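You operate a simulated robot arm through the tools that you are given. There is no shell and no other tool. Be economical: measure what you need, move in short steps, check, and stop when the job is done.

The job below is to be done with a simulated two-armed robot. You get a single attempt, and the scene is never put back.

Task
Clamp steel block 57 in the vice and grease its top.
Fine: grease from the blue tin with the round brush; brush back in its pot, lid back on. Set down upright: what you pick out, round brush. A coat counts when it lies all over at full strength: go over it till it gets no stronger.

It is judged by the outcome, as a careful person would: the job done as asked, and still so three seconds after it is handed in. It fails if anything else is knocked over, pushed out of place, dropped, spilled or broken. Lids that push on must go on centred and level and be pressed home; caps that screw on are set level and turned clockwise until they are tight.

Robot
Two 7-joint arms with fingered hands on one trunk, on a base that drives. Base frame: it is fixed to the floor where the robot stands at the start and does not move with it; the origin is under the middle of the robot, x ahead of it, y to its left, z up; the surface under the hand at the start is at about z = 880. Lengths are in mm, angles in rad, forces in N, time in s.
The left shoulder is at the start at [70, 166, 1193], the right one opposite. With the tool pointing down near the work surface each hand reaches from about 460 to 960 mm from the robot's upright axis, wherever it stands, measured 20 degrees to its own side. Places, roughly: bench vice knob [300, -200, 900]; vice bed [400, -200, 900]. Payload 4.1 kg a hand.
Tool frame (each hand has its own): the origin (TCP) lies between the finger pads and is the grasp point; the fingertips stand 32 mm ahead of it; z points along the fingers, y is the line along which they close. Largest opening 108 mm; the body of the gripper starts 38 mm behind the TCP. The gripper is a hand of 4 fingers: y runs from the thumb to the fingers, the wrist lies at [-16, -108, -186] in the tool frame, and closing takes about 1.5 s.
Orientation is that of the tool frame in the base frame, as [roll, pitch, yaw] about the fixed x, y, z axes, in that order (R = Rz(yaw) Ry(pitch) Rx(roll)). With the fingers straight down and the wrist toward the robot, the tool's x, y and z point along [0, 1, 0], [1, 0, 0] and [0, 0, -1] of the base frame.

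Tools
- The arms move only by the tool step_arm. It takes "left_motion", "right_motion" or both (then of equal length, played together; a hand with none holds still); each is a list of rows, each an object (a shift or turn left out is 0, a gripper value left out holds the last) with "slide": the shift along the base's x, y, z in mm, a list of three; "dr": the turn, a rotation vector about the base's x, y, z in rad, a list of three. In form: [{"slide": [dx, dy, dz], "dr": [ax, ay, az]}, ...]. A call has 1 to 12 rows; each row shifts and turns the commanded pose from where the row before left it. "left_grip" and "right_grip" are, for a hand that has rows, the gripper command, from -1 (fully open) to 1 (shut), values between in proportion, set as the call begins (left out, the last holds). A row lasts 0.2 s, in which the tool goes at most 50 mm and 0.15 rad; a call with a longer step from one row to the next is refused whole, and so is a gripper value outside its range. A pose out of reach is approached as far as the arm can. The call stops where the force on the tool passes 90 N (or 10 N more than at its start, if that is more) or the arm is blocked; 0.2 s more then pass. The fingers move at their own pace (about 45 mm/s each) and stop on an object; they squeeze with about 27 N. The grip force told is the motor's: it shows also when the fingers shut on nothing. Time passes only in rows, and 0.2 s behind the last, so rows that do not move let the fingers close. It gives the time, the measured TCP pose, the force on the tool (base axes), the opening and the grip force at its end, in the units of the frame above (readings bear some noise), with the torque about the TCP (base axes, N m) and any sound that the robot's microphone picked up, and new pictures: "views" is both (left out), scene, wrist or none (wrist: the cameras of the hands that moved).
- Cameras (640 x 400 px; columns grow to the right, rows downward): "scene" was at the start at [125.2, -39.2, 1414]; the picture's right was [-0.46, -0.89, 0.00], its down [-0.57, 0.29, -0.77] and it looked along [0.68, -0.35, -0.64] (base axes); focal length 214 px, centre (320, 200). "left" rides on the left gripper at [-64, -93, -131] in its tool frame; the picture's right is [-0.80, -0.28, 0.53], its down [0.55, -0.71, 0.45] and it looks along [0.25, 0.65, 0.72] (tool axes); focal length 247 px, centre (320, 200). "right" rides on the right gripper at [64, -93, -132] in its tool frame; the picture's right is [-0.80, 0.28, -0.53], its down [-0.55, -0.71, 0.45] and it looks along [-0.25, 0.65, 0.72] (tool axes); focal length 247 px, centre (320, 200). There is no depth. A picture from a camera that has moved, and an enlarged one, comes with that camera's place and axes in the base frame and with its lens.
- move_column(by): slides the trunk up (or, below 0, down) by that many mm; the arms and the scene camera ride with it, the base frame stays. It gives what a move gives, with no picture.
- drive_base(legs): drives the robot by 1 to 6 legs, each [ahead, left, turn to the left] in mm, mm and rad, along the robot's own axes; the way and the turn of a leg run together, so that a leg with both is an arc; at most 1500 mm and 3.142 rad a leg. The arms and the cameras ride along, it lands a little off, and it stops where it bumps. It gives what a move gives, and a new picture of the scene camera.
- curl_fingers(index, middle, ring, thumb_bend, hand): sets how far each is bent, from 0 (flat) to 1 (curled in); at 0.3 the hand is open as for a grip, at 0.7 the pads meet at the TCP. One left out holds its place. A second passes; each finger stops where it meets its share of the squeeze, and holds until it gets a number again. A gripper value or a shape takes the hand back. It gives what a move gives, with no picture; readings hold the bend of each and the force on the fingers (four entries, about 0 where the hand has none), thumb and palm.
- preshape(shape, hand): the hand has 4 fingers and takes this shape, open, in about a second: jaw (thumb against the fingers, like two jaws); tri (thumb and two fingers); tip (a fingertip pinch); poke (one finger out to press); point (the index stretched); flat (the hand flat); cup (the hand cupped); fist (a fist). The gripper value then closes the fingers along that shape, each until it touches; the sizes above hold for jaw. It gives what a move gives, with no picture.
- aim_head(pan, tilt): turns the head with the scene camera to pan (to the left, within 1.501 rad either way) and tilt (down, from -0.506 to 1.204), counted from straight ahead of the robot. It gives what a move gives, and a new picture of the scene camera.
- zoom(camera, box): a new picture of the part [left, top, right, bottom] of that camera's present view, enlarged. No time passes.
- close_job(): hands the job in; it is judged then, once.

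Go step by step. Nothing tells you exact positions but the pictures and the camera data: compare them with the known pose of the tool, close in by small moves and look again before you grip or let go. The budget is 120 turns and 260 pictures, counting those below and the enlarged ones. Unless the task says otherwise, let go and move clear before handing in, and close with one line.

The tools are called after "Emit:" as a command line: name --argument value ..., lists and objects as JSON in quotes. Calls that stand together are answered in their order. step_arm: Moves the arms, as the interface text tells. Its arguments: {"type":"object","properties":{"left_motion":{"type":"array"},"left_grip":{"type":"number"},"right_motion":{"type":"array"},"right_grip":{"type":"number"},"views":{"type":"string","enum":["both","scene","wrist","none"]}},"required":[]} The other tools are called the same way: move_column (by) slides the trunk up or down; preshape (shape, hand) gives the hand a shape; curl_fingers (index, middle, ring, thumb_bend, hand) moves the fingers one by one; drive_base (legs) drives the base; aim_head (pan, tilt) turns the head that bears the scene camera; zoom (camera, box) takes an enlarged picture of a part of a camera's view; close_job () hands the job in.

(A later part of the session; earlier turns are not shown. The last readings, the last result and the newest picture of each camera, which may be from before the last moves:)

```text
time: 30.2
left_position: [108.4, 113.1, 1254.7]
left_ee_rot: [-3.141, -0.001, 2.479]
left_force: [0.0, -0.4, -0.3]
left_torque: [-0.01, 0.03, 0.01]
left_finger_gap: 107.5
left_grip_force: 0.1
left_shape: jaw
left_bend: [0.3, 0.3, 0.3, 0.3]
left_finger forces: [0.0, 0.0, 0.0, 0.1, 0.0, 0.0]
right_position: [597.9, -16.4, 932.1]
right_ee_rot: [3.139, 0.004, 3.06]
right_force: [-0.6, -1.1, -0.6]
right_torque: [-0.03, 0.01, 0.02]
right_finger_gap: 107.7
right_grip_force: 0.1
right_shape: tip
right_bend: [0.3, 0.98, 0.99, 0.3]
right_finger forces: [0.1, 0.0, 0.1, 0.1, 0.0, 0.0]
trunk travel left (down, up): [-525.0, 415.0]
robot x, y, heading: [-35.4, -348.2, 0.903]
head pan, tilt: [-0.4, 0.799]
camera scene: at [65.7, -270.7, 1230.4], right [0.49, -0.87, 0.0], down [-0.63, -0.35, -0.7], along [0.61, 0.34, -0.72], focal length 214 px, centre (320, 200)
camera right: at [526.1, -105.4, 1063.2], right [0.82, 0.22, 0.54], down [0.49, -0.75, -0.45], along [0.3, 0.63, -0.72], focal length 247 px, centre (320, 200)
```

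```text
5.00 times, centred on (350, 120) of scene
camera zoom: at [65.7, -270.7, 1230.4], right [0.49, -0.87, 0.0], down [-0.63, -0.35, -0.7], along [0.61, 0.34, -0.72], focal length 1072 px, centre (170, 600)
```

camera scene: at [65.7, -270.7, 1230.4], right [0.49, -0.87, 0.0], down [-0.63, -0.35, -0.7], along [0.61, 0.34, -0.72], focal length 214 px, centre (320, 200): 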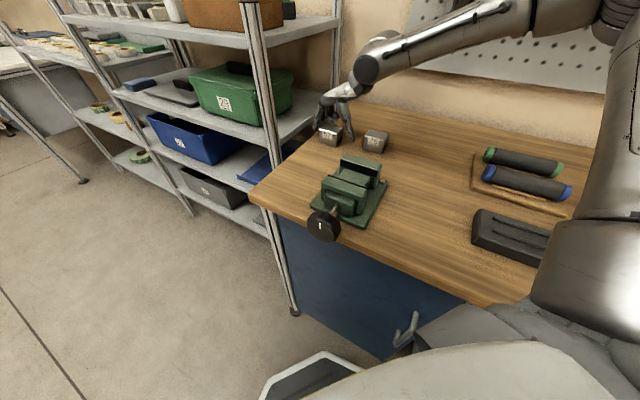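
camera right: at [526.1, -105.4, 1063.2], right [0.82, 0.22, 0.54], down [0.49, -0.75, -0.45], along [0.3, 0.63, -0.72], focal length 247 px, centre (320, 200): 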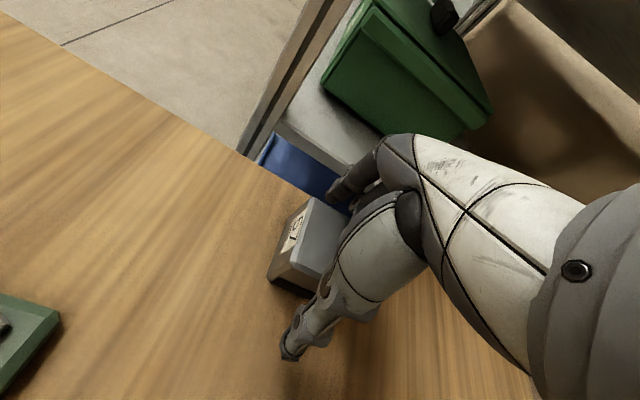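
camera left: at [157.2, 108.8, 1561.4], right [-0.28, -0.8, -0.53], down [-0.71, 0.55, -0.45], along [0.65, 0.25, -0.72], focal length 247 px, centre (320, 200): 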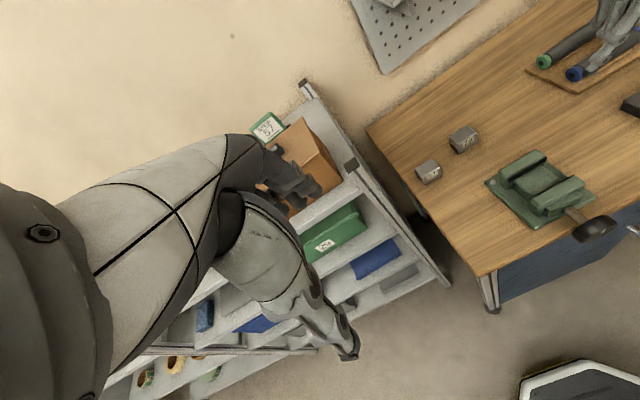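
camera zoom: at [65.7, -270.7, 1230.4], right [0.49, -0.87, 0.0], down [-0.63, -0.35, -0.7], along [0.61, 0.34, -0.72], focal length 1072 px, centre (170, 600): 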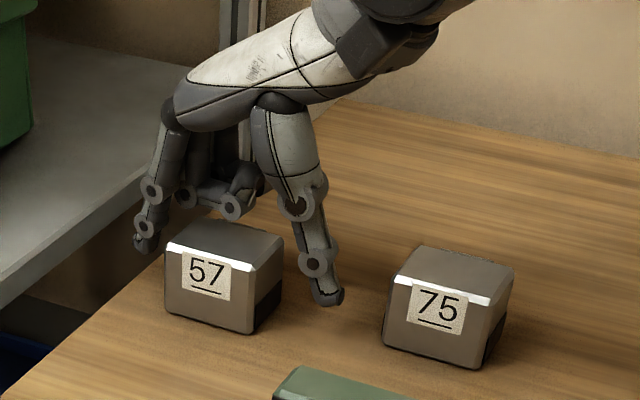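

Emit:
step_arm --right_grip 1 --right_motion '[{}, {}, {}, {}, {}, {}, {}, {}, {}]'

Emit:
zoom --camera "scene" --box '[300, 80, 400, 160]'

```text
time: 32.2
left_position: [108.6, 112.8, 1255.3]
left_ee_rot: [3.14, -0.001, 2.478]
left_force: [-0.1, 0.4, 0.2]
left_torque: [-0.02, -0.02, 0.03]
left_finger_gap: 107.4
left_grip_force: 0.1
left_shape: jaw
left_bend: [0.3, 0.3, 0.3, 0.3]
left_finger forces: [0.0, 0.1, 0.0, 0.1, 0.0, 0.0]
right_position: [598.3, -15.5, 931.1]
right_ee_rot: [3.14, 0.005, 3.06]
right_force: [0.0, -0.5, 0.3]
right_torque: [0.0, 0.01, 0.0]
right_finger_gap: 54.3
right_grip_force: 27.0
right_shape: tip
right_bend: [0.3, 1.0, 1.0, 0.73]
right_finger forces: [24.3, 0.0, 0.0, 0.0, 24.5, 0.0]
trunk travel left (down, up): [-525.0, 415.0]
robot x, y, heading: [-36.7, -352.4, 0.904]
head pan, tilt: [-0.4, 0.799]
camera scene: at [65.7, -270.8, 1230.4], right [0.49, -0.87, 0.0], down [-0.63, -0.35, -0.7], along [0.61, 0.34, -0.72], focal length 214 px, centre (320, 200)
camera right: at [526.2, -105.4, 1063.3], right [0.82, 0.22, 0.54], down [0.49, -0.75, -0.45], along [0.3, 0.63, -0.72], focal length 247 px, centre (320, 200)
```

scene: 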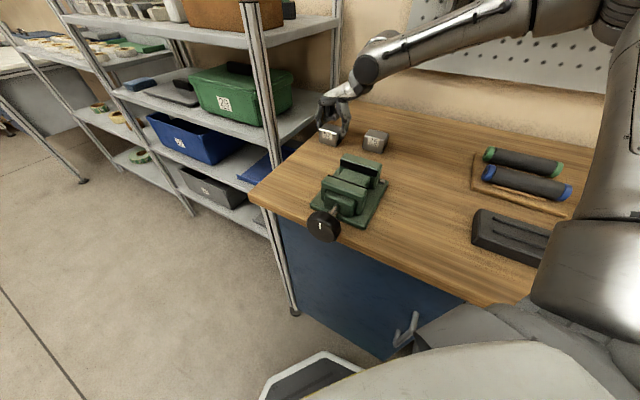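
right: 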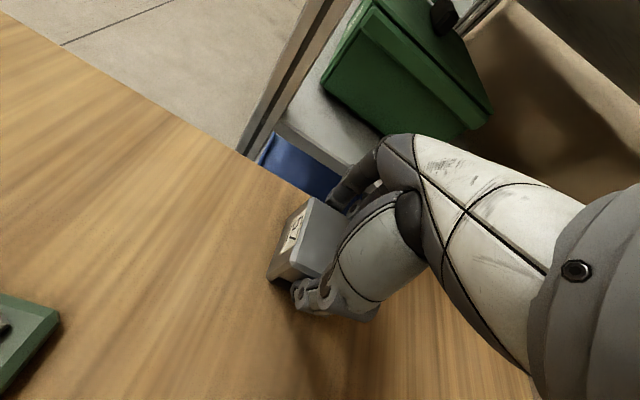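

```text
5.00 times, centred on (350, 120) of scene
camera zoom: at [65.7, -270.8, 1230.4], right [0.49, -0.87, 0.0], down [-0.63, -0.35, -0.7], along [0.61, 0.34, -0.72], focal length 1072 px, centre (170, 600)
```

zoom: 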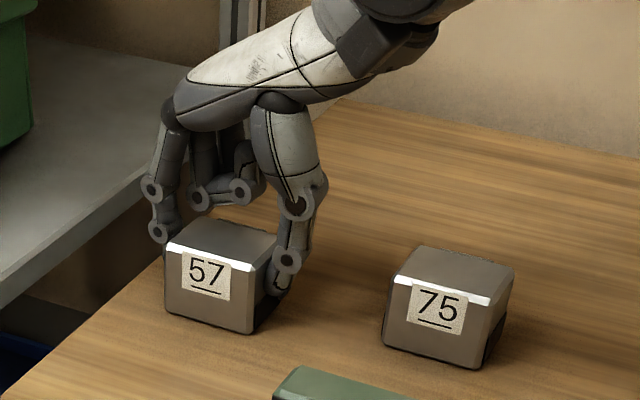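

The block is gripped with about 24 N on each side. I lift slightly and check.

Emit:
step_arm --right_motion '[{"slide": [0, 0, 5]}, {"slide": [0, 0, 10]}, {"slide": [0, 0, 15]}, {}]' --views "wrist"

Emit:
zoom --camera "scene" --box '[300, 80, 400, 160]'

```text
time: 33.2
left_position: [109.5, 113.7, 1254.6]
left_ee_rot: [-3.141, -0.001, 2.478]
left_force: [0.0, 0.3, -0.8]
left_torque: [-0.02, 0.01, -0.02]
left_finger_gap: 107.6
left_grip_force: 0.0
left_shape: jaw
left_bend: [0.3, 0.3, 0.3, 0.3]
left_finger forces: [0.0, 0.1, 0.0, 0.0, 0.0, 0.1]
right_position: [599.0, -15.4, 962.5]
right_ee_rot: [3.139, 0.003, 3.062]
right_force: [-0.2, -0.4, -3.7]
right_torque: [-0.02, 0.07, -0.01]
right_finger_gap: 54.2
right_grip_force: 27.1
right_shape: tip
right_bend: [0.3, 1.0, 1.0, 0.73]
right_finger forces: [24.5, 0.0, 0.0, 0.1, 24.5, 0.1]
trunk travel left (down, up): [-525.0, 415.0]
robot x, y, heading: [-36.8, -350.2, 0.909]
head pan, tilt: [-0.4, 0.799]
camera right: at [526.2, -104.5, 1094.1], right [0.82, 0.22, 0.54], down [0.49, -0.75, -0.45], along [0.3, 0.63, -0.72], focal length 247 px, centre (320, 200)
```

right: 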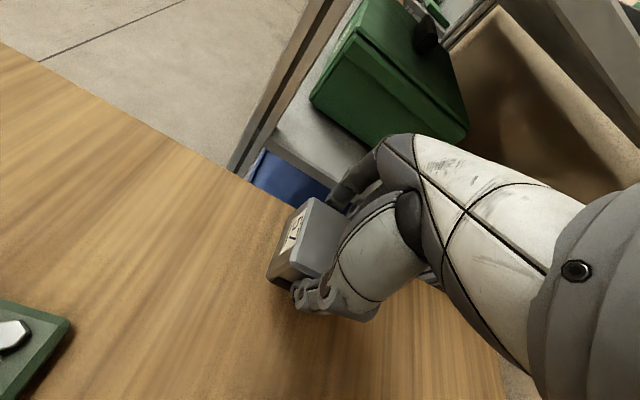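

```text
5.00 times, centred on (350, 120) of scene
camera zoom: at [66.1, -270.5, 1230.3], right [0.49, -0.87, 0.0], down [-0.63, -0.35, -0.7], along [0.61, 0.34, -0.72], focal length 1072 px, centre (170, 600)
```

zoom: 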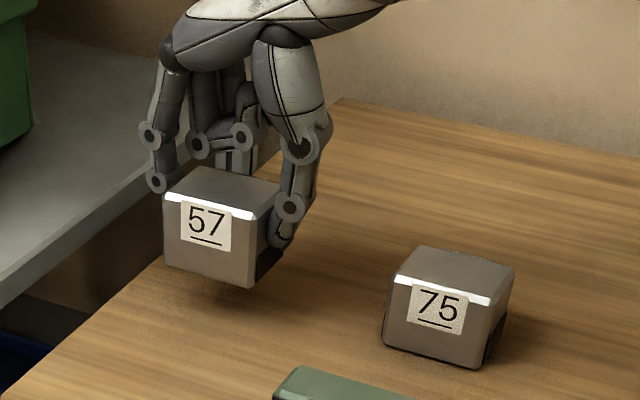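

The block is held level. I raise it, straighten the yaw and carry it to a hover over the vice.

Emit:
step_arm --right_motion '[{"slide": [0, 0, 30]}, {"slide": [-5, -5, 35], "dr": [0, 0, 0.04]}, {"slide": [-20, -14, 10], "dr": [0, 0, 0.04]}, {"slide": [-25, -18, 0]}, {"slide": [-25, -18, 0]}, {"slide": [-25, -18, 0]}, {"slide": [-25, -18, 0]}, {"slide": [-25, -18, 0]}, {"slide": [-25, -18, 0]}, {"slide": [-15, -12, 0]}, {"slide": [-5, -6, 0]}, {}]'

Emit:
zoom --camera "scene" --box '[290, 100, 410, 250]'

Emit:
zoom --camera "right" --box '[150, 150, 350, 400]'

```text
time: 35.8
left_position: [109.8, 113.3, 1254.6]
left_ee_rot: [3.141, -0.002, 2.479]
left_force: [0.5, 0.4, -0.1]
left_torque: [0.0, 0.02, -0.04]
left_finger_gap: 107.3
left_grip_force: 0.1
left_shape: jaw
left_bend: [0.3, 0.3, 0.3, 0.3]
left_finger forces: [0.0, 0.0, 0.0, 0.0, 0.0, 0.0]
right_position: [403.6, -162.3, 1037.2]
right_ee_rot: [3.141, 0.002, 3.139]
right_force: [0.0, -0.1, -3.6]
right_torque: [-0.01, 0.01, 0.03]
right_finger_gap: 54.3
right_grip_force: 27.0
right_shape: tip
right_bend: [0.3, 1.0, 1.0, 0.73]
right_finger forces: [24.7, 0.0, 0.0, 0.0, 24.6, 0.0]
trunk travel left (down, up): [-525.0, 415.0]
robot x, y, heading: [-35.7, -351.3, 0.905]
head pan, tilt: [-0.4, 0.799]
camera scene: at [65.7, -270.6, 1230.3], right [0.49, -0.87, 0.0], down [-0.63, -0.35, -0.7], along [0.61, 0.34, -0.72], focal length 214 px, centre (320, 200)
camera right: at [338.3, -255.3, 1168.5], right [0.8, 0.28, 0.54], down [0.55, -0.71, -0.45], along [0.25, 0.65, -0.72], focal length 247 px, centre (320, 200)
```

scene: 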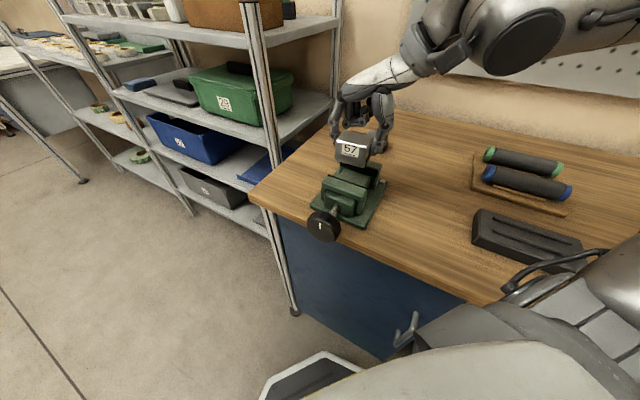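
right: 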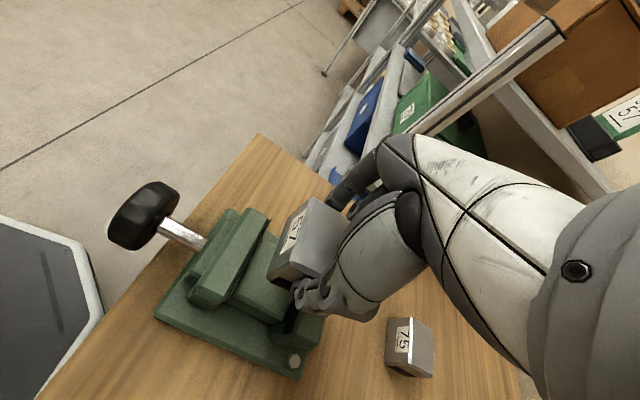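

```text
2.67 times, centred on (350, 175) of scene
camera zoom: at [65.7, -270.6, 1230.3], right [0.49, -0.87, 0.0], down [-0.63, -0.35, -0.7], along [0.61, 0.34, -0.72], focal length 572 px, centre (240, 267)
```

zoom: 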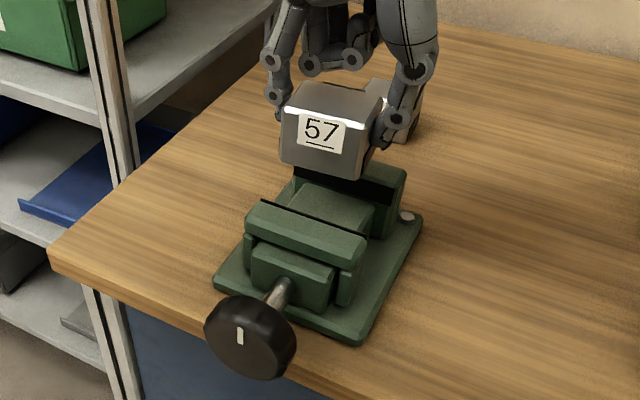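

```text
1.60 times, centred on (250, 275) of right
camera zoom: at [338.3, -255.3, 1168.5], right [0.8, 0.28, 0.54], down [0.55, -0.71, -0.45], along [0.25, 0.65, -0.72], focal length 395 px, centre (432, 80)
```

zoom: 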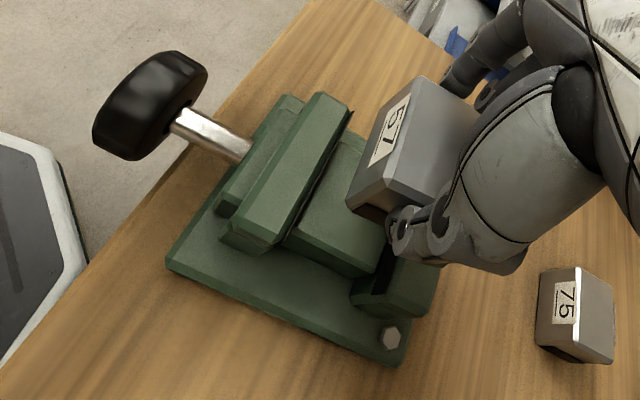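

The bed measures z≈928, the jaw tops about 953, and the gap runs from x 368 to 435. The block, with its bottom at TCP−51, is centred over the gap. I lower it most of the way and check.

Emit:
step_arm --right_motion '[{"slide": [-1, 0, -15]}, {"slide": [-1, 0, -15]}, {"slide": [0, 0, -12]}, {}]'

Emit:
zoom --camera "scene" --box '[300, 120, 400, 220]'

Emit:
zoom --camera "right" --box '[180, 150, 340, 350]'

```text
time: 36.8
left_position: [109.2, 111.7, 1254.7]
left_ee_rot: [3.14, 0.0, 2.478]
left_force: [-0.1, -0.4, 0.1]
left_torque: [-0.01, -0.02, -0.03]
left_finger_gap: 107.7
left_grip_force: 0.1
left_shape: jaw
left_bend: [0.3, 0.3, 0.3, 0.3]
left_finger forces: [0.1, 0.0, 0.0, 0.0, 0.1, 0.0]
right_position: [401.5, -160.4, 1029.9]
right_ee_rot: [3.139, 0.004, 3.138]
right_force: [-0.3, 0.5, -3.5]
right_torque: [-0.05, 0.01, 0.01]
right_finger_gap: 54.2
right_grip_force: 27.2
right_shape: tip
right_bend: [0.3, 1.0, 1.0, 0.73]
right_finger forces: [24.6, 0.0, 0.0, 0.0, 24.6, 0.1]
right hand out of reach, approached as far as the arm can: row 1, 2, 3
trunk travel left (down, up): [-525.0, 415.0]
robot x, y, heading: [-33.9, -350.4, 0.913]
head pan, tilt: [-0.4, 0.799]
camera scene: at [65.6, -270.8, 1230.4], right [0.49, -0.87, 0.0], down [-0.63, -0.35, -0.7], along [0.61, 0.34, -0.72], focal length 214 px, centre (320, 200)
camera right: at [338.0, -255.4, 1161.4], right [0.8, 0.28, 0.54], down [0.55, -0.71, -0.45], along [0.25, 0.65, -0.72], focal length 247 px, centre (320, 200)
```

scene: 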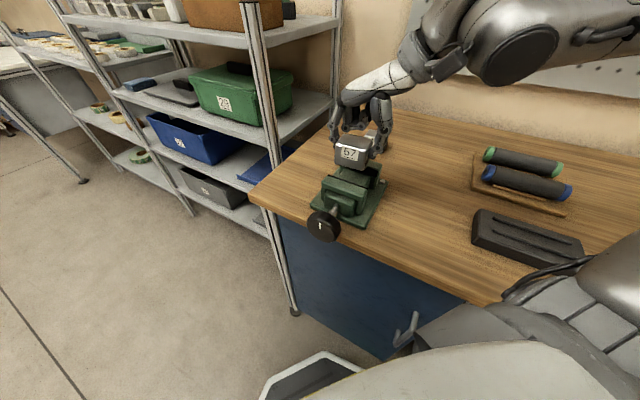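
right: 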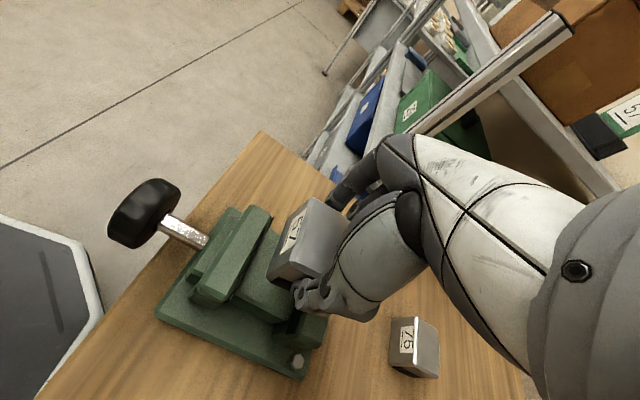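

```text
4.00 times, centred on (350, 170) of scene
camera zoom: at [65.6, -270.8, 1230.4], right [0.49, -0.87, 0.0], down [-0.63, -0.35, -0.7], along [0.61, 0.34, -0.72], focal length 858 px, centre (200, 320)
```

zoom: 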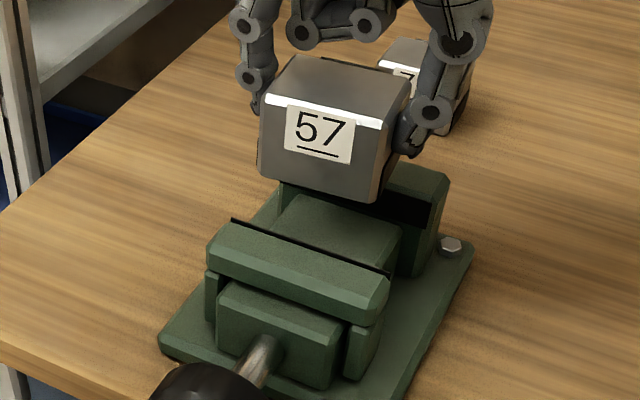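

```text
2.00 times, centred on (260, 250) of right
camera zoom: at [338.0, -255.4, 1161.4], right [0.8, 0.28, 0.54], down [0.55, -0.71, -0.45], along [0.25, 0.65, -0.72], focal length 494 px, centre (440, 100)
```

zoom: 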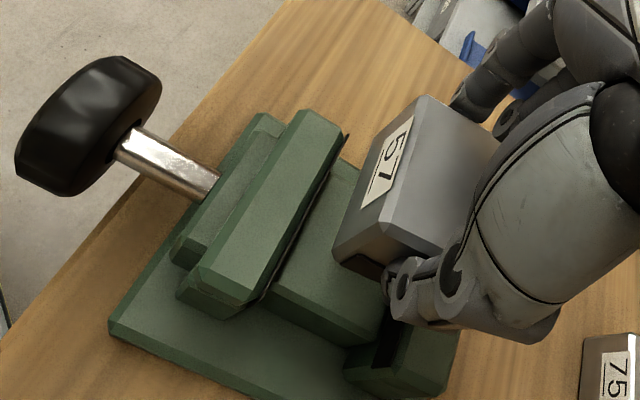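

The arm is at its limit again, so I'll lower with the trunk.

Emit:
move_column --by -38

Emit:
zoom --camera "scene" --box '[300, 100, 400, 200]'

Emit:
zoom --camera "right" --box '[180, 150, 340, 350]'

```text
time: 37.6
left_position: [109.4, 113.1, 1216.7]
left_ee_rot: [3.141, -0.001, 2.478]
left_force: [0.6, -0.3, 0.0]
left_torque: [0.04, -0.02, 0.02]
left_finger_gap: 107.3
left_grip_force: 0.0
left_shape: jaw
left_bend: [0.3, 0.3, 0.3, 0.3]
left_finger forces: [0.0, 0.1, 0.0, 0.1, 0.0, 0.0]
right_position: [403.0, -160.0, 992.8]
right_ee_rot: [3.138, 0.005, 3.14]
right_force: [-0.8, -1.3, -2.5]
right_torque: [0.04, 0.04, 0.05]
right_finger_gap: 54.0
right_grip_force: 27.1
right_shape: tip
right_bend: [0.3, 1.0, 1.0, 0.73]
right_finger forces: [24.6, 0.0, 0.0, 0.1, 24.6, 0.0]
trunk travel left (down, up): [-487.0, 453.0]
robot x, y, heading: [-37.5, -349.5, 0.907]
head pan, tilt: [-0.4, 0.799]
```

```text
4.00 times, centred on (350, 150) of scene
camera zoom: at [65.6, -271.0, 1192.4], right [0.49, -0.87, 0.0], down [-0.63, -0.35, -0.7], along [0.61, 0.34, -0.72], focal length 858 px, centre (200, 400)
```

zoom: 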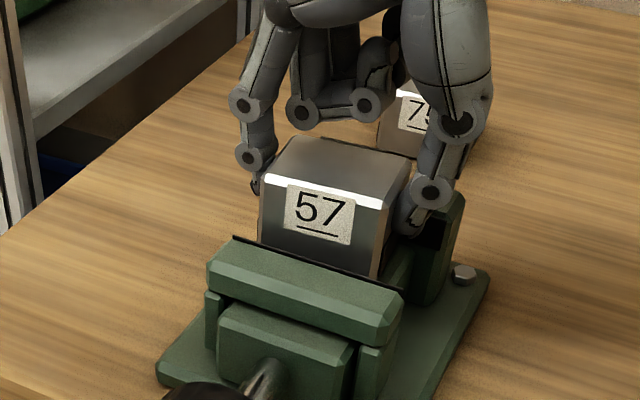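

```text
2.00 times, centred on (260, 250) of right
camera zoom: at [337.9, -255.5, 1123.5], right [0.8, 0.28, 0.54], down [0.55, -0.71, -0.45], along [0.25, 0.65, -0.72], focal length 494 px, centre (440, 100)
```

zoom: 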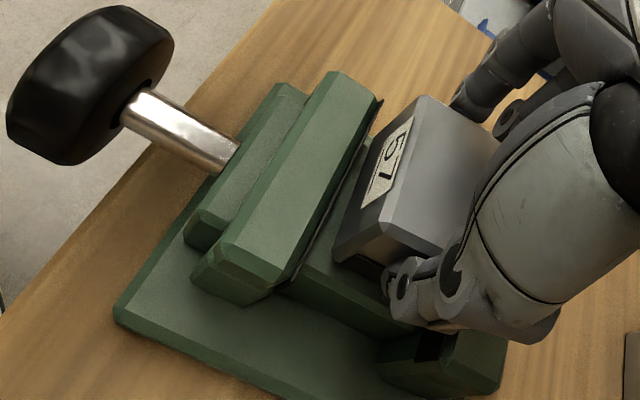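

Emit:
move_column --by -9

Emit:
zoom --camera "right" --box '[230, 180, 330, 300]'

```text
time: 38.2
left_position: [107.6, 112.1, 1208.5]
left_ee_rot: [3.14, 0.0, 2.479]
left_force: [-0.6, 0.1, 0.6]
left_torque: [-0.01, 0.02, 0.0]
left_finger_gap: 107.7
left_grip_force: 0.1
left_shape: jaw
left_bend: [0.3, 0.3, 0.3, 0.3]
left_finger forces: [0.0, 0.0, 0.1, 0.0, 0.0, 0.1]
right_position: [401.0, -161.1, 986.4]
right_ee_rot: [3.136, 0.006, 3.138]
right_force: [2.9, -2.7, 20.6]
right_torque: [-0.12, -0.12, 0.07]
right_finger_gap: 54.8
right_grip_force: 27.4
right_shape: tip
right_bend: [0.3, 1.0, 1.0, 0.73]
right_finger forces: [26.4, 0.0, 0.0, 0.1, 28.8, 0.0]
trunk travel left (down, up): [-478.0, 462.0]
robot x, y, heading: [-36.9, -350.3, 0.91]
head pan, tilt: [-0.4, 0.799]
```

```text
3.33 times, centred on (280, 240) of right
camera zoom: at [337.3, -255.9, 1116.2], right [0.8, 0.28, 0.54], down [0.55, -0.7, -0.45], along [0.25, 0.65, -0.71], focal length 823 px, centre (453, 67)
```

zoom: 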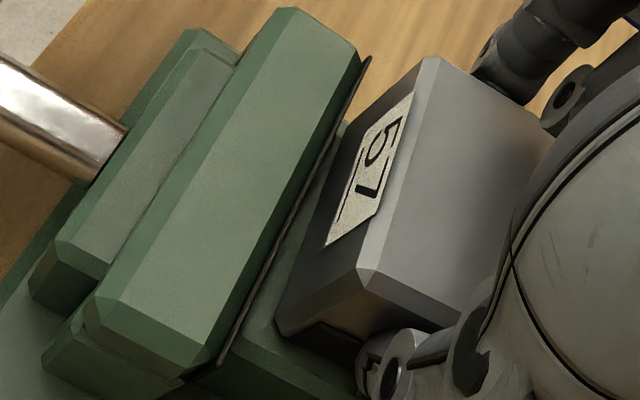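

The block bottom has met the bed (20 N). I ease off 2 mm and open the hand.

Emit:
move_column --by 2

Emit:
step_arm --right_grip -1 --right_motion '[{}, {}, {}, {}, {}, {}, {}]'

Emit:
zoom --camera "scene" --box '[300, 90, 400, 190]'

```text
time: 38.7
left_position: [108.1, 112.1, 1209.8]
left_ee_rot: [-3.141, -0.001, 2.478]
left_force: [-0.4, -0.2, -0.3]
left_torque: [-0.01, 0.01, 0.0]
left_finger_gap: 107.6
left_grip_force: 0.0
left_shape: jaw
left_bend: [0.3, 0.3, 0.3, 0.3]
left_finger forces: [0.0, 0.1, 0.0, 0.0, 0.0, 0.1]
right_position: [402.3, -160.8, 984.5]
right_ee_rot: [3.138, 0.003, 3.14]
right_force: [3.6, 1.5, 14.9]
right_torque: [0.09, -0.12, 0.03]
right_finger_gap: 54.7
right_grip_force: 26.6
right_shape: tip
right_bend: [0.29, 1.0, 1.0, 0.73]
right_finger forces: [27.8, 0.1, 0.0, 0.0, 26.9, 0.1]
trunk travel left (down, up): [-480.0, 460.0]
robot x, y, heading: [-36.6, -352.6, 0.907]
head pan, tilt: [-0.4, 0.799]
```

```text
time: 40.3
left_position: [108.4, 113.4, 1210.7]
left_ee_rot: [-3.141, -0.001, 2.478]
left_force: [0.1, -0.1, -0.1]
left_torque: [-0.02, -0.02, -0.01]
left_finger_gap: 107.3
left_grip_force: 0.0
left_shape: jaw
left_bend: [0.3, 0.3, 0.3, 0.3]
left_finger forces: [0.1, 0.0, 0.0, 0.1, 0.0, 0.0]
right_position: [402.0, -161.2, 986.4]
right_ee_rot: [3.137, 0.003, 3.141]
right_force: [0.1, 0.2, -0.4]
right_torque: [0.02, 0.03, -0.01]
right_finger_gap: 107.4
right_grip_force: 0.0
right_shape: tip
right_bend: [0.3, 0.98, 0.99, 0.3]
right_finger forces: [0.0, 0.0, 0.0, 0.1, 0.0, 0.1]
trunk travel left (down, up): [-480.0, 460.0]
robot x, y, heading: [-31.1, -352.6, 0.911]
head pan, tilt: [-0.4, 0.799]
camera scene: at [65.5, -270.9, 1185.4], right [0.49, -0.87, 0.0], down [-0.63, -0.35, -0.7], along [0.61, 0.34, -0.72], focal length 214 px, centre (320, 200)
camera right: at [337.9, -255.5, 1116.5], right [0.8, 0.28, 0.54], down [0.55, -0.71, -0.45], along [0.25, 0.65, -0.72], focal length 247 px, centre (320, 200)
```

scene: 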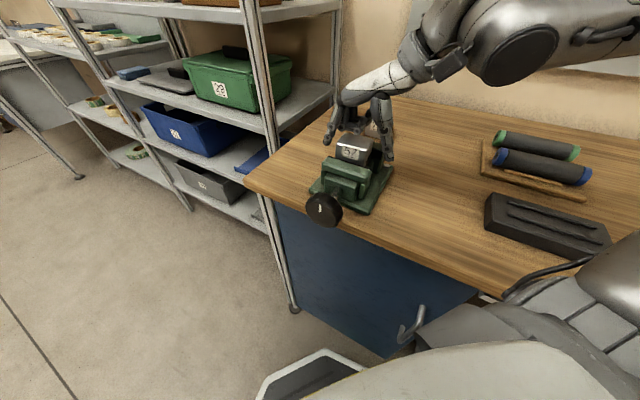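
right: 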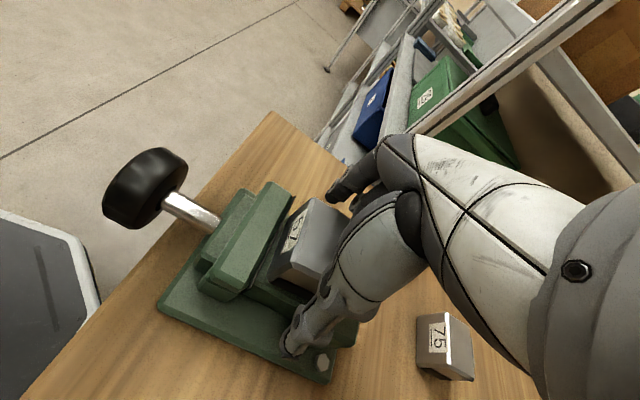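

```text
4.00 times, centred on (350, 140) of scene
camera zoom: at [65.5, -270.9, 1185.4], right [0.49, -0.87, 0.0], down [-0.63, -0.35, -0.7], along [0.61, 0.34, -0.72], focal length 858 px, centre (200, 440)
```

zoom: 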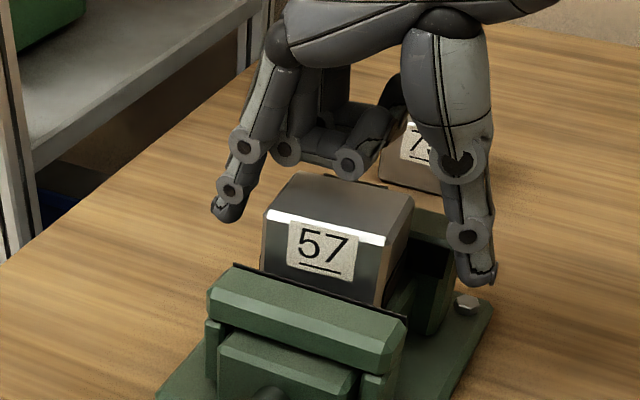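

The block sits in the gap. I raise the hand clear, then reposition the base square behind the vice to turn the knob, which measures about (273,-160,907), with the hand pointing along +x.

Emit:
move_column --by 220

Emit:
drive_base --legs '[[0, 0, -0.91], [-400, 0, 0], [0, 330, 0]]'

Emit:
preshape --shape "jaw" --hand "right"

```text
time: 42.6
left_position: [108.4, 113.1, 1429.8]
left_ee_rot: [3.141, -0.001, 2.479]
left_force: [0.0, 0.4, 0.1]
left_torque: [0.01, -0.03, -0.01]
left_finger_gap: 107.8
left_grip_force: 0.0
left_shape: jaw
left_bend: [0.3, 0.3, 0.3, 0.3]
left_finger forces: [0.1, 0.0, 0.0, 0.0, 0.1, 0.0]
right_position: [402.6, -160.6, 1205.2]
right_ee_rot: [3.141, 0.004, 3.14]
right_force: [-0.8, 0.1, 0.4]
right_torque: [-0.01, 0.02, -0.02]
right_finger_gap: 107.6
right_grip_force: 0.1
right_shape: tip
right_bend: [0.3, 0.98, 0.99, 0.3]
right_finger forces: [0.0, 0.0, 0.1, 0.1, 0.1, 0.1]
trunk travel left (down, up): [-700.0, 240.0]
robot x, y, heading: [-35.3, -349.6, 0.908]
head pan, tilt: [-0.4, 0.799]
```

```text
time: 49.2
left_position: [28.0, 149.9, 1429.3]
left_ee_rot: [3.14, -0.004, 1.57]
left_force: [0.0, 0.4, -0.5]
left_torque: [0.01, 0.01, 0.01]
left_finger_gap: 107.6
left_grip_force: 0.0
left_shape: jaw
left_bend: [0.3, 0.3, 0.3, 0.3]
left_finger forces: [0.0, 0.1, 0.0, 0.1, 0.1, 0.0]
right_position: [-7.4, -249.0, 1205.6]
right_ee_rot: [3.138, 0.001, 2.23]
right_force: [0.2, -0.3, -0.2]
right_torque: [-0.01, 0.02, -0.02]
right_finger_gap: 107.8
right_grip_force: 0.1
right_shape: tip
right_bend: [0.3, 0.98, 0.99, 0.3]
right_finger forces: [0.0, 0.0, 0.0, 0.0, 0.0, 0.1]
trunk travel left (down, up): [-700.0, 240.0]
robot x, y, heading: [-424.8, -17.3, -0.005]
head pan, tilt: [-0.4, 0.799]
camera scene: at [-301.6, -52.1, 1405.4], right [-0.39, -0.92, 0.0], down [-0.66, 0.28, -0.7], along [0.64, -0.27, -0.72], focal length 214 px, centre (320, 200)
```

scene: 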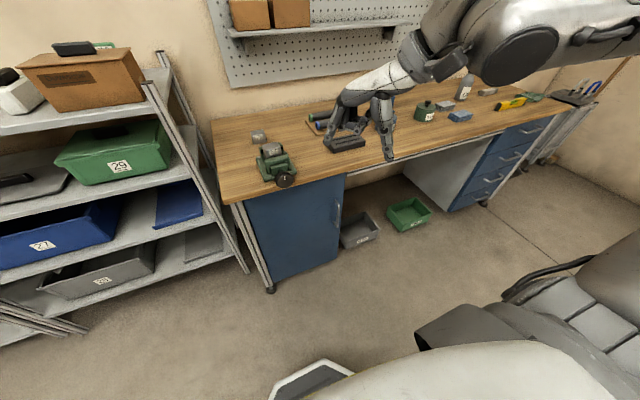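

```text
time: 50.1
left_position: [28.4, 151.9, 1429.9]
left_ee_rot: [-3.141, 0.001, 1.57]
left_force: [0.3, 0.4, 0.7]
left_torque: [0.03, 0.03, 0.02]
left_finger_gap: 107.7
left_grip_force: 0.0
left_shape: jaw
left_bend: [0.3, 0.3, 0.3, 0.3]
left_finger forces: [0.0, 0.0, 0.0, 0.0, 0.0, 0.0]
right_position: [-7.9, -249.3, 1204.7]
right_ee_rot: [3.139, 0.003, 2.231]
right_force: [-0.5, 0.1, -0.2]
right_torque: [-0.01, 0.03, -0.01]
right_finger_gap: 107.7
right_grip_force: 0.1
right_shape: jaw
right_bend: [0.3, 0.3, 0.3, 0.3]
right_finger forces: [0.0, 0.0, 0.0, 0.0, 0.1, 0.0]
trunk travel left (down, up): [-700.0, 240.0]
robot x, y, heading: [-426.2, -20.5, -0.0]
head pan, tilt: [-0.4, 0.799]
```

Emit:
step_arm --right_motion '[{"slide": [8, 5, -8], "dr": [0, 0, -0.132]}, {"slide": [8, 5, -8], "dr": [0, 0, -0.132]}, {"slide": [8, 5, -8], "dr": [0, 0, -0.132]}, {"slide": [8, 5, -8], "dr": [0, 0, -0.132]}, {"slide": [8, 5, -8], "dr": [0, 0, -0.132]}, {"slide": [10, 6, -8], "dr": [0, -0.1428, 0]}, {"slide": [10, 6, -8], "dr": [0, -0.1428, 0]}, {"slide": [10, 6, -8], "dr": [0, -0.1428, 0]}, {"slide": [10, 6, -8], "dr": [0, -0.1428, 0]}, {"slide": [10, 6, -8], "dr": [0, -0.1428, 0]}, {"slide": [10, 6, -8], "dr": [0, -0.1428, 0]}, {"slide": [10, 6, -8], "dr": [0, -0.1428, 0]}]' --views "none"

Emit:
step_arm --right_motion '[{"slide": [10, 6, -5], "dr": [0, -0.1428, 0]}, {"slide": [10, 6, -5], "dr": [0, -0.1428, 0]}, {"slide": [10, 6, -5], "dr": [0, -0.1428, 0]}, {"slide": [10, 6, -5], "dr": [0, -0.1428, 0]}, {}]'

```text
time: 52.7
left_position: [27.1, 151.0, 1430.9]
left_ee_rot: [-3.141, -0.003, 1.569]
left_force: [-0.6, 0.4, -0.3]
left_torque: [0.04, 0.01, 0.0]
left_finger_gap: 107.7
left_grip_force: 0.0
left_shape: jaw
left_bend: [0.3, 0.3, 0.3, 0.3]
left_finger forces: [0.0, 0.0, 0.1, 0.1, 0.0, 0.0]
right_position: [143.9, -214.4, 1153.2]
right_ee_rot: [2.154, 0.066, 1.608]
right_force: [-0.4, -0.1, -0.3]
right_torque: [0.02, -0.01, 0.01]
right_finger_gap: 107.9
right_grip_force: 0.0
right_shape: jaw
right_bend: [0.3, 0.3, 0.3, 0.3]
right_finger forces: [0.1, 0.0, 0.0, 0.0, 0.0, 0.0]
right hand out of reach, approached as far as the arm can: row 1, 2, 3, 6, 7, 8, 11, 12
trunk travel left (down, up): [-700.0, 240.0]
robot x, y, heading: [-424.9, -16.9, 0.004]
head pan, tilt: [-0.4, 0.799]
```

```text
time: 53.9
left_position: [28.4, 151.3, 1429.5]
left_ee_rot: [3.141, 0.001, 1.567]
left_force: [0.0, 0.6, 0.5]
left_torque: [0.02, -0.01, -0.01]
left_finger_gap: 107.7
left_grip_force: 0.2
left_shape: jaw
left_bend: [0.3, 0.3, 0.3, 0.3]
left_finger forces: [0.0, 0.1, 0.1, 0.0, 0.1, 0.1]
right_position: [154.0, -274.6, 1225.7]
right_ee_rot: [1.583, 0.077, 1.564]
right_force: [-0.3, 0.6, -0.1]
right_torque: [0.02, 0.02, 0.03]
right_finger_gap: 107.6
right_grip_force: 0.0
right_shape: jaw
right_bend: [0.3, 0.3, 0.3, 0.3]
right_finger forces: [0.0, 0.1, 0.0, 0.1, 0.1, 0.0]
right hand out of reach, approached as far as the arm can: row 1, 2, 3, 4
trunk travel left (down, up): [-700.0, 240.0]
robot x, y, heading: [-425.2, -16.8, -0.002]
head pan, tilt: [-0.4, 0.799]
camera scene: at [-301.7, -51.0, 1405.4], right [-0.39, -0.92, 0.0], down [-0.66, 0.28, -0.7], along [0.64, -0.27, -0.72], focal length 214 px, centre (320, 200)
camera right: at [23.2, -218.0, 1129.5], right [-0.53, -0.77, 0.35], down [0.43, -0.61, -0.67], along [0.73, -0.2, 0.66], focal length 247 px, centre (320, 200)
```

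scene: 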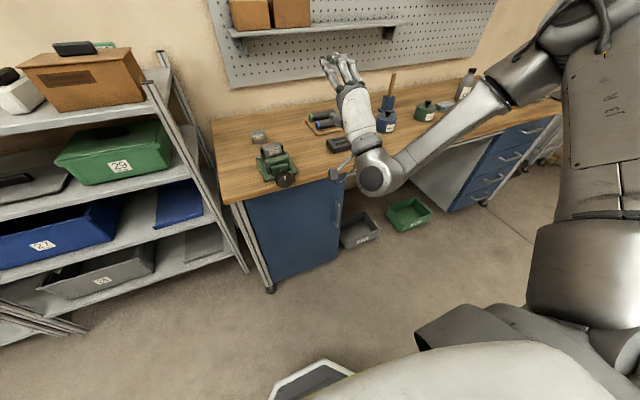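
right: 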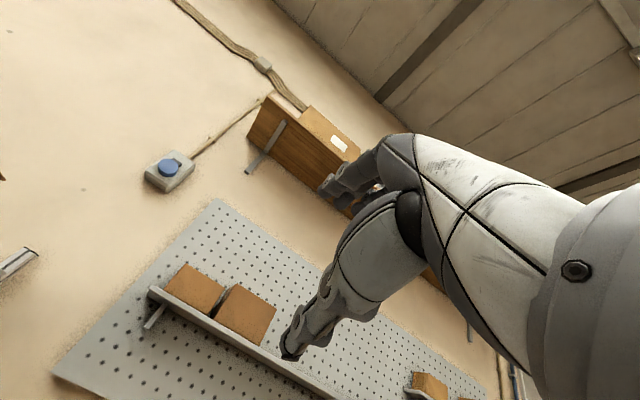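

The hand now points forward with the elbow clear of the table. I use the trunk and base for translation: down 312 and left 115.

Emit:
move_column --by -312

Emit:
drive_base --legs '[[0, 115, 0]]'

Emit:
zoom --camera "right" --box '[0, 0, 640, 400]'

```text
time: 57.0
left_position: [27.4, 151.6, 1117.6]
left_ee_rot: [3.14, 0.0, 1.57]
left_force: [-0.5, 0.6, 0.4]
left_torque: [0.0, 0.0, 0.01]
left_finger_gap: 107.7
left_grip_force: 0.0
left_shape: jaw
left_bend: [0.3, 0.3, 0.3, 0.3]
left_finger forces: [0.0, 0.0, 0.1, 0.0, 0.1, 0.0]
right_position: [154.2, -274.9, 913.3]
right_ee_rot: [1.585, 0.078, 1.565]
right_force: [0.1, 0.4, 0.3]
right_torque: [0.0, 0.0, -0.02]
right_finger_gap: 107.5
right_grip_force: 0.1
right_shape: jaw
right_bend: [0.3, 0.3, 0.3, 0.3]
right_finger forces: [0.1, 0.0, 0.0, 0.1, 0.0, 0.1]
trunk travel left (down, up): [-388.0, 552.0]
robot x, y, heading: [-426.2, -22.1, -0.001]
head pan, tilt: [-0.4, 0.799]
```

```text
time: 58.2
left_position: [27.6, 268.1, 1115.8]
left_ee_rot: [3.141, 0.002, 1.571]
left_force: [1.0, -0.1, 0.2]
left_torque: [0.0, 0.01, -0.02]
left_finger_gap: 107.7
left_grip_force: 0.0
left_shape: jaw
left_bend: [0.3, 0.3, 0.3, 0.3]
left_finger forces: [0.0, 0.0, 0.1, 0.1, 0.1, 0.0]
right_position: [155.6, -158.8, 913.4]
right_ee_rot: [1.585, 0.078, 1.566]
right_force: [-0.5, 0.1, 0.3]
right_torque: [0.01, 0.02, 0.0]
right_finger_gap: 107.8
right_grip_force: 0.0
right_shape: jaw
right_bend: [0.3, 0.3, 0.3, 0.3]
right_finger forces: [0.0, 0.0, 0.0, 0.0, 0.0, 0.1]
trunk travel left (down, up): [-388.0, 552.0]
robot x, y, heading: [-423.8, 93.2, -0.0]
head pan, tilt: [-0.4, 0.799]
camera scene: at [-301.4, 64.7, 1093.4], right [-0.39, -0.92, 0.0], down [-0.66, 0.28, -0.7], along [0.64, -0.27, -0.72], focal length 214 px, centre (320, 200)
```

scene: 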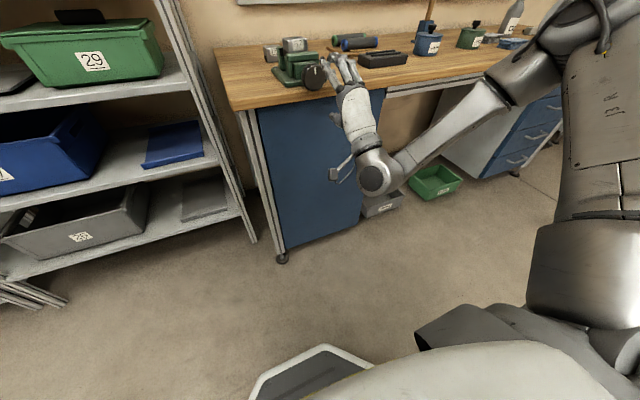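

```text
1.00 times, centred on (320, 200) of right (not enlarged: the box is as wide or as high as the picture)
camera zoom: at [23.6, -102.2, 817.7], right [-0.53, -0.77, 0.35], down [0.43, -0.61, -0.67], along [0.73, -0.2, 0.66], focal length 247 px, centre (320, 200)
```

zoom: 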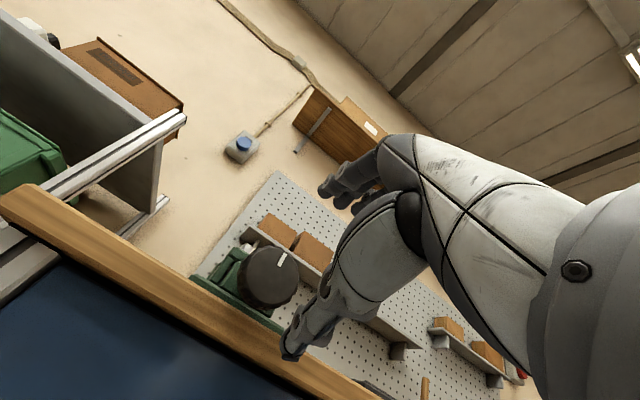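

The hand is in line with the knob (y≈-160, z≈912). I test the wrist roll range here, first turning back anticlockwise.

Emit:
step_arm --right_motion '[{"dr": [-0.145, 0, 0]}, {"dr": [-0.145, 0, 0]}, {"dr": [-0.145, 0, 0]}, {"dr": [-0.145, 0, 0]}, {"dr": [-0.145, 0, 0]}, {"dr": [-0.145, 0, 0]}, {"dr": [-0.145, 0, 0]}, {"dr": [-0.145, 0, 0]}, {"dr": [-0.145, 0, 0]}, {"dr": [-0.145, 0, 0]}, {"dr": [-0.145, 0, 0]}]' --views "none"

Emit:
zoom --camera "scene" --box '[250, 20, 410, 120]'

```text
time: 60.6
left_position: [27.4, 266.4, 1117.5]
left_ee_rot: [-3.141, 0.0, 1.569]
left_force: [0.5, 0.1, 0.3]
left_torque: [0.01, 0.0, -0.03]
left_finger_gap: 107.6
left_grip_force: 0.0
left_shape: jaw
left_bend: [0.3, 0.3, 0.3, 0.3]
left_finger forces: [0.0, 0.0, 0.1, 0.0, 0.1, 0.0]
right_position: [156.0, -159.9, 913.5]
right_ee_rot: [-1.505, 1.466, -1.518]
right_force: [0.1, 0.2, 0.2]
right_torque: [-0.02, 0.0, 0.03]
right_finger_gap: 107.6
right_grip_force: 0.1
right_shape: jaw
right_bend: [0.3, 0.3, 0.3, 0.3]
right_finger forces: [0.0, 0.0, 0.0, 0.0, 0.1, 0.1]
trunk travel left (down, up): [-388.0, 552.0]
robot x, y, heading: [-422.3, 94.5, -0.001]
head pan, tilt: [-0.4, 0.799]
```

```text
4.00 times, centred on (330, 70) of scene
camera zoom: at [-301.6, 63.5, 1093.4], right [-0.39, -0.92, 0.0], down [-0.66, 0.28, -0.7], along [0.64, -0.27, -0.72], focal length 858 px, centre (280, 720)
```

zoom: 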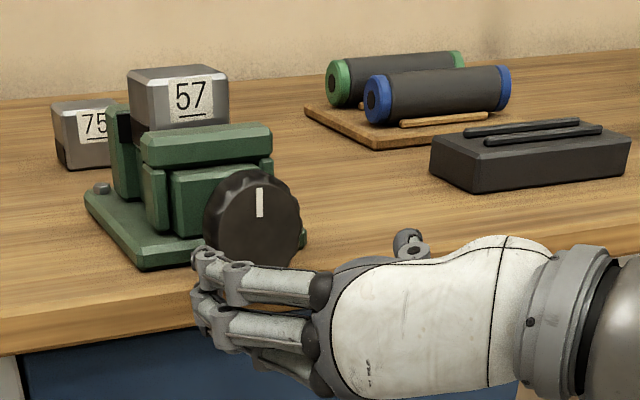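

Emit:
step_arm --right_motion '[{"dr": [-0.145, 0, 0]}, {"dr": [-0.145, 0, 0]}, {"dr": [-0.145, 0, 0]}, {"dr": [-0.145, 0, 0]}, {"dr": [-0.145, 0, 0]}, {"dr": [-0.145, 0, 0]}, {"dr": [-0.145, 0, 0]}, {"dr": [-0.145, 0, 0]}]' --views "scene"

```text
time: 62.4
left_position: [28.1, 268.5, 1117.7]
left_ee_rot: [3.14, 0.0, 1.571]
left_force: [0.0, -0.4, -0.4]
left_torque: [-0.03, -0.02, -0.01]
left_finger_gap: 107.7
left_grip_force: 0.1
left_shape: jaw
left_bend: [0.3, 0.3, 0.3, 0.3]
left_finger forces: [0.1, 0.0, 0.0, 0.0, 0.0, 0.0]
right_position: [154.5, -158.4, 912.7]
right_ee_rot: [-1.555, 0.306, -1.565]
right_force: [0.9, 0.1, -0.3]
right_torque: [0.01, -0.03, 0.03]
right_finger_gap: 107.9
right_grip_force: 0.1
right_shape: jaw
right_bend: [0.3, 0.3, 0.3, 0.3]
right_finger forces: [0.1, 0.1, 0.0, 0.0, 0.1, 0.0]
trunk travel left (down, up): [-388.0, 552.0]
robot x, y, heading: [-425.3, 99.4, 0.005]
head pan, tilt: [-0.4, 0.799]
camera scene: at [-301.4, 64.0, 1093.4], right [-0.39, -0.92, 0.0], down [-0.66, 0.28, -0.7], along [0.64, -0.27, -0.72], focal length 214 px, centre (320, 200)
```

scene: 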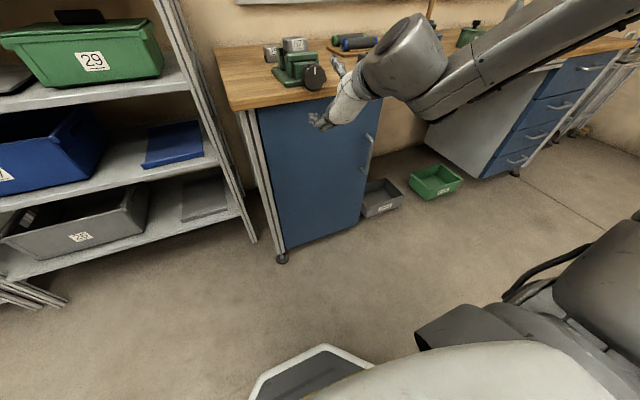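

The roll range is ample. I set the start angle and drive forward so the open fingers surround the knob.

Emit:
step_arm --right_motion '[{"dr": [0.12, 0, 0]}, {"dr": [0.12, 0, 0]}]' --views "none"

Emit:
drive_base --legs '[[60, 0, 0]]'

Emit:
zoom --camera "scene" --box '[240, 20, 400, 140]'

Emit:
zoom --camera "right" --box '[0, 0, 640, 400]'

```text
time: 63.0
left_position: [28.6, 264.9, 1118.1]
left_ee_rot: [3.141, 0.0, 1.571]
left_force: [-0.3, 0.1, 0.1]
left_torque: [0.0, 0.03, 0.04]
left_finger_gap: 107.6
left_grip_force: 0.0
left_shape: jaw
left_bend: [0.3, 0.3, 0.3, 0.3]
left_finger forces: [0.1, 0.0, 0.1, 0.1, 0.0, 0.0]
right_position: [156.3, -159.7, 914.4]
right_ee_rot: [-1.553, 0.55, -1.562]
right_force: [-0.1, -0.6, 0.8]
right_torque: [0.01, -0.01, -0.01]
right_finger_gap: 107.6
right_grip_force: 0.0
right_shape: jaw
right_bend: [0.3, 0.3, 0.3, 0.3]
right_finger forces: [0.0, 0.1, 0.0, 0.1, 0.1, 0.1]
trunk travel left (down, up): [-388.0, 552.0]
robot x, y, heading: [-426.1, 93.6, 0.0]
head pan, tilt: [-0.4, 0.799]
```

```text
time: 64.0
left_position: [89.9, 267.2, 1116.2]
left_ee_rot: [-3.139, 0.0, 1.571]
left_force: [1.5, -0.5, 0.0]
left_torque: [-0.01, 0.02, -0.01]
left_finger_gap: 107.7
left_grip_force: 0.1
left_shape: jaw
left_bend: [0.3, 0.3, 0.3, 0.3]
left_finger forces: [0.1, 0.1, 0.0, 0.0, 0.1, 0.1]
right_position: [216.7, -159.7, 911.1]
right_ee_rot: [-1.555, 0.548, -1.565]
right_force: [0.7, -0.6, 0.1]
right_torque: [0.02, -0.04, 0.01]
right_finger_gap: 107.9
right_grip_force: 0.0
right_shape: jaw
right_bend: [0.3, 0.3, 0.3, 0.3]
right_finger forces: [0.1, 0.0, 0.0, 0.0, 0.1, 0.1]
trunk travel left (down, up): [-388.0, 552.0]
robot x, y, heading: [-365.9, 96.0, -0.001]
head pan, tilt: [-0.4, 0.799]
camera scene: at [-239.5, 63.5, 1093.1], right [-0.39, -0.92, 0.0], down [-0.66, 0.28, -0.7], along [0.64, -0.27, -0.72], focal length 214 px, centre (320, 200)
```

scene: 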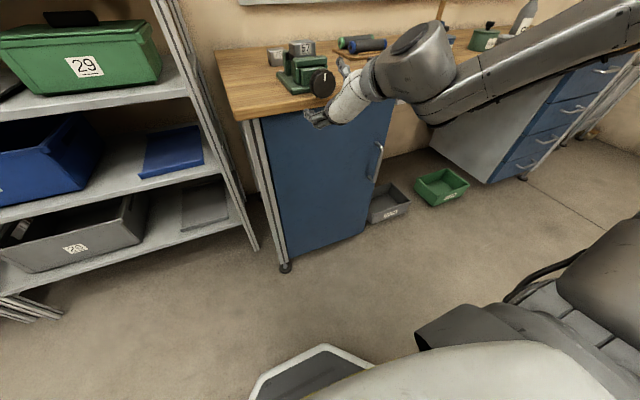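

```text
3.33 times, centred on (320, 80) of scene
camera zoom: at [-239.5, 63.5, 1093.1], right [-0.39, -0.92, 0.0], down [-0.66, 0.28, -0.7], along [0.64, -0.27, -0.72], focal length 715 px, centre (320, 600)
```

zoom: 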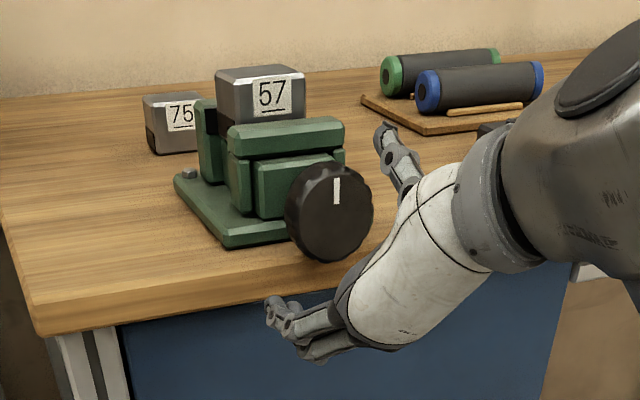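

```text
1.00 times, centred on (320, 200) of right (not enlarged: the box is as wide or as high as the picture)
camera zoom: at [85.2, -263.5, 955.7], right [-0.53, 0.83, 0.17], down [0.44, 0.1, 0.89], along [0.73, 0.55, -0.41], focal length 247 px, centre (320, 200)
```

zoom: 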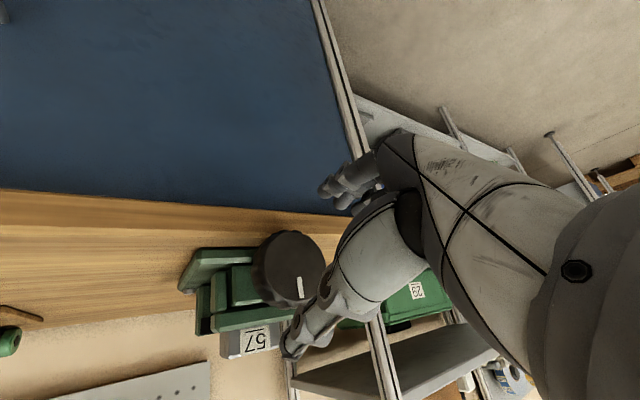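

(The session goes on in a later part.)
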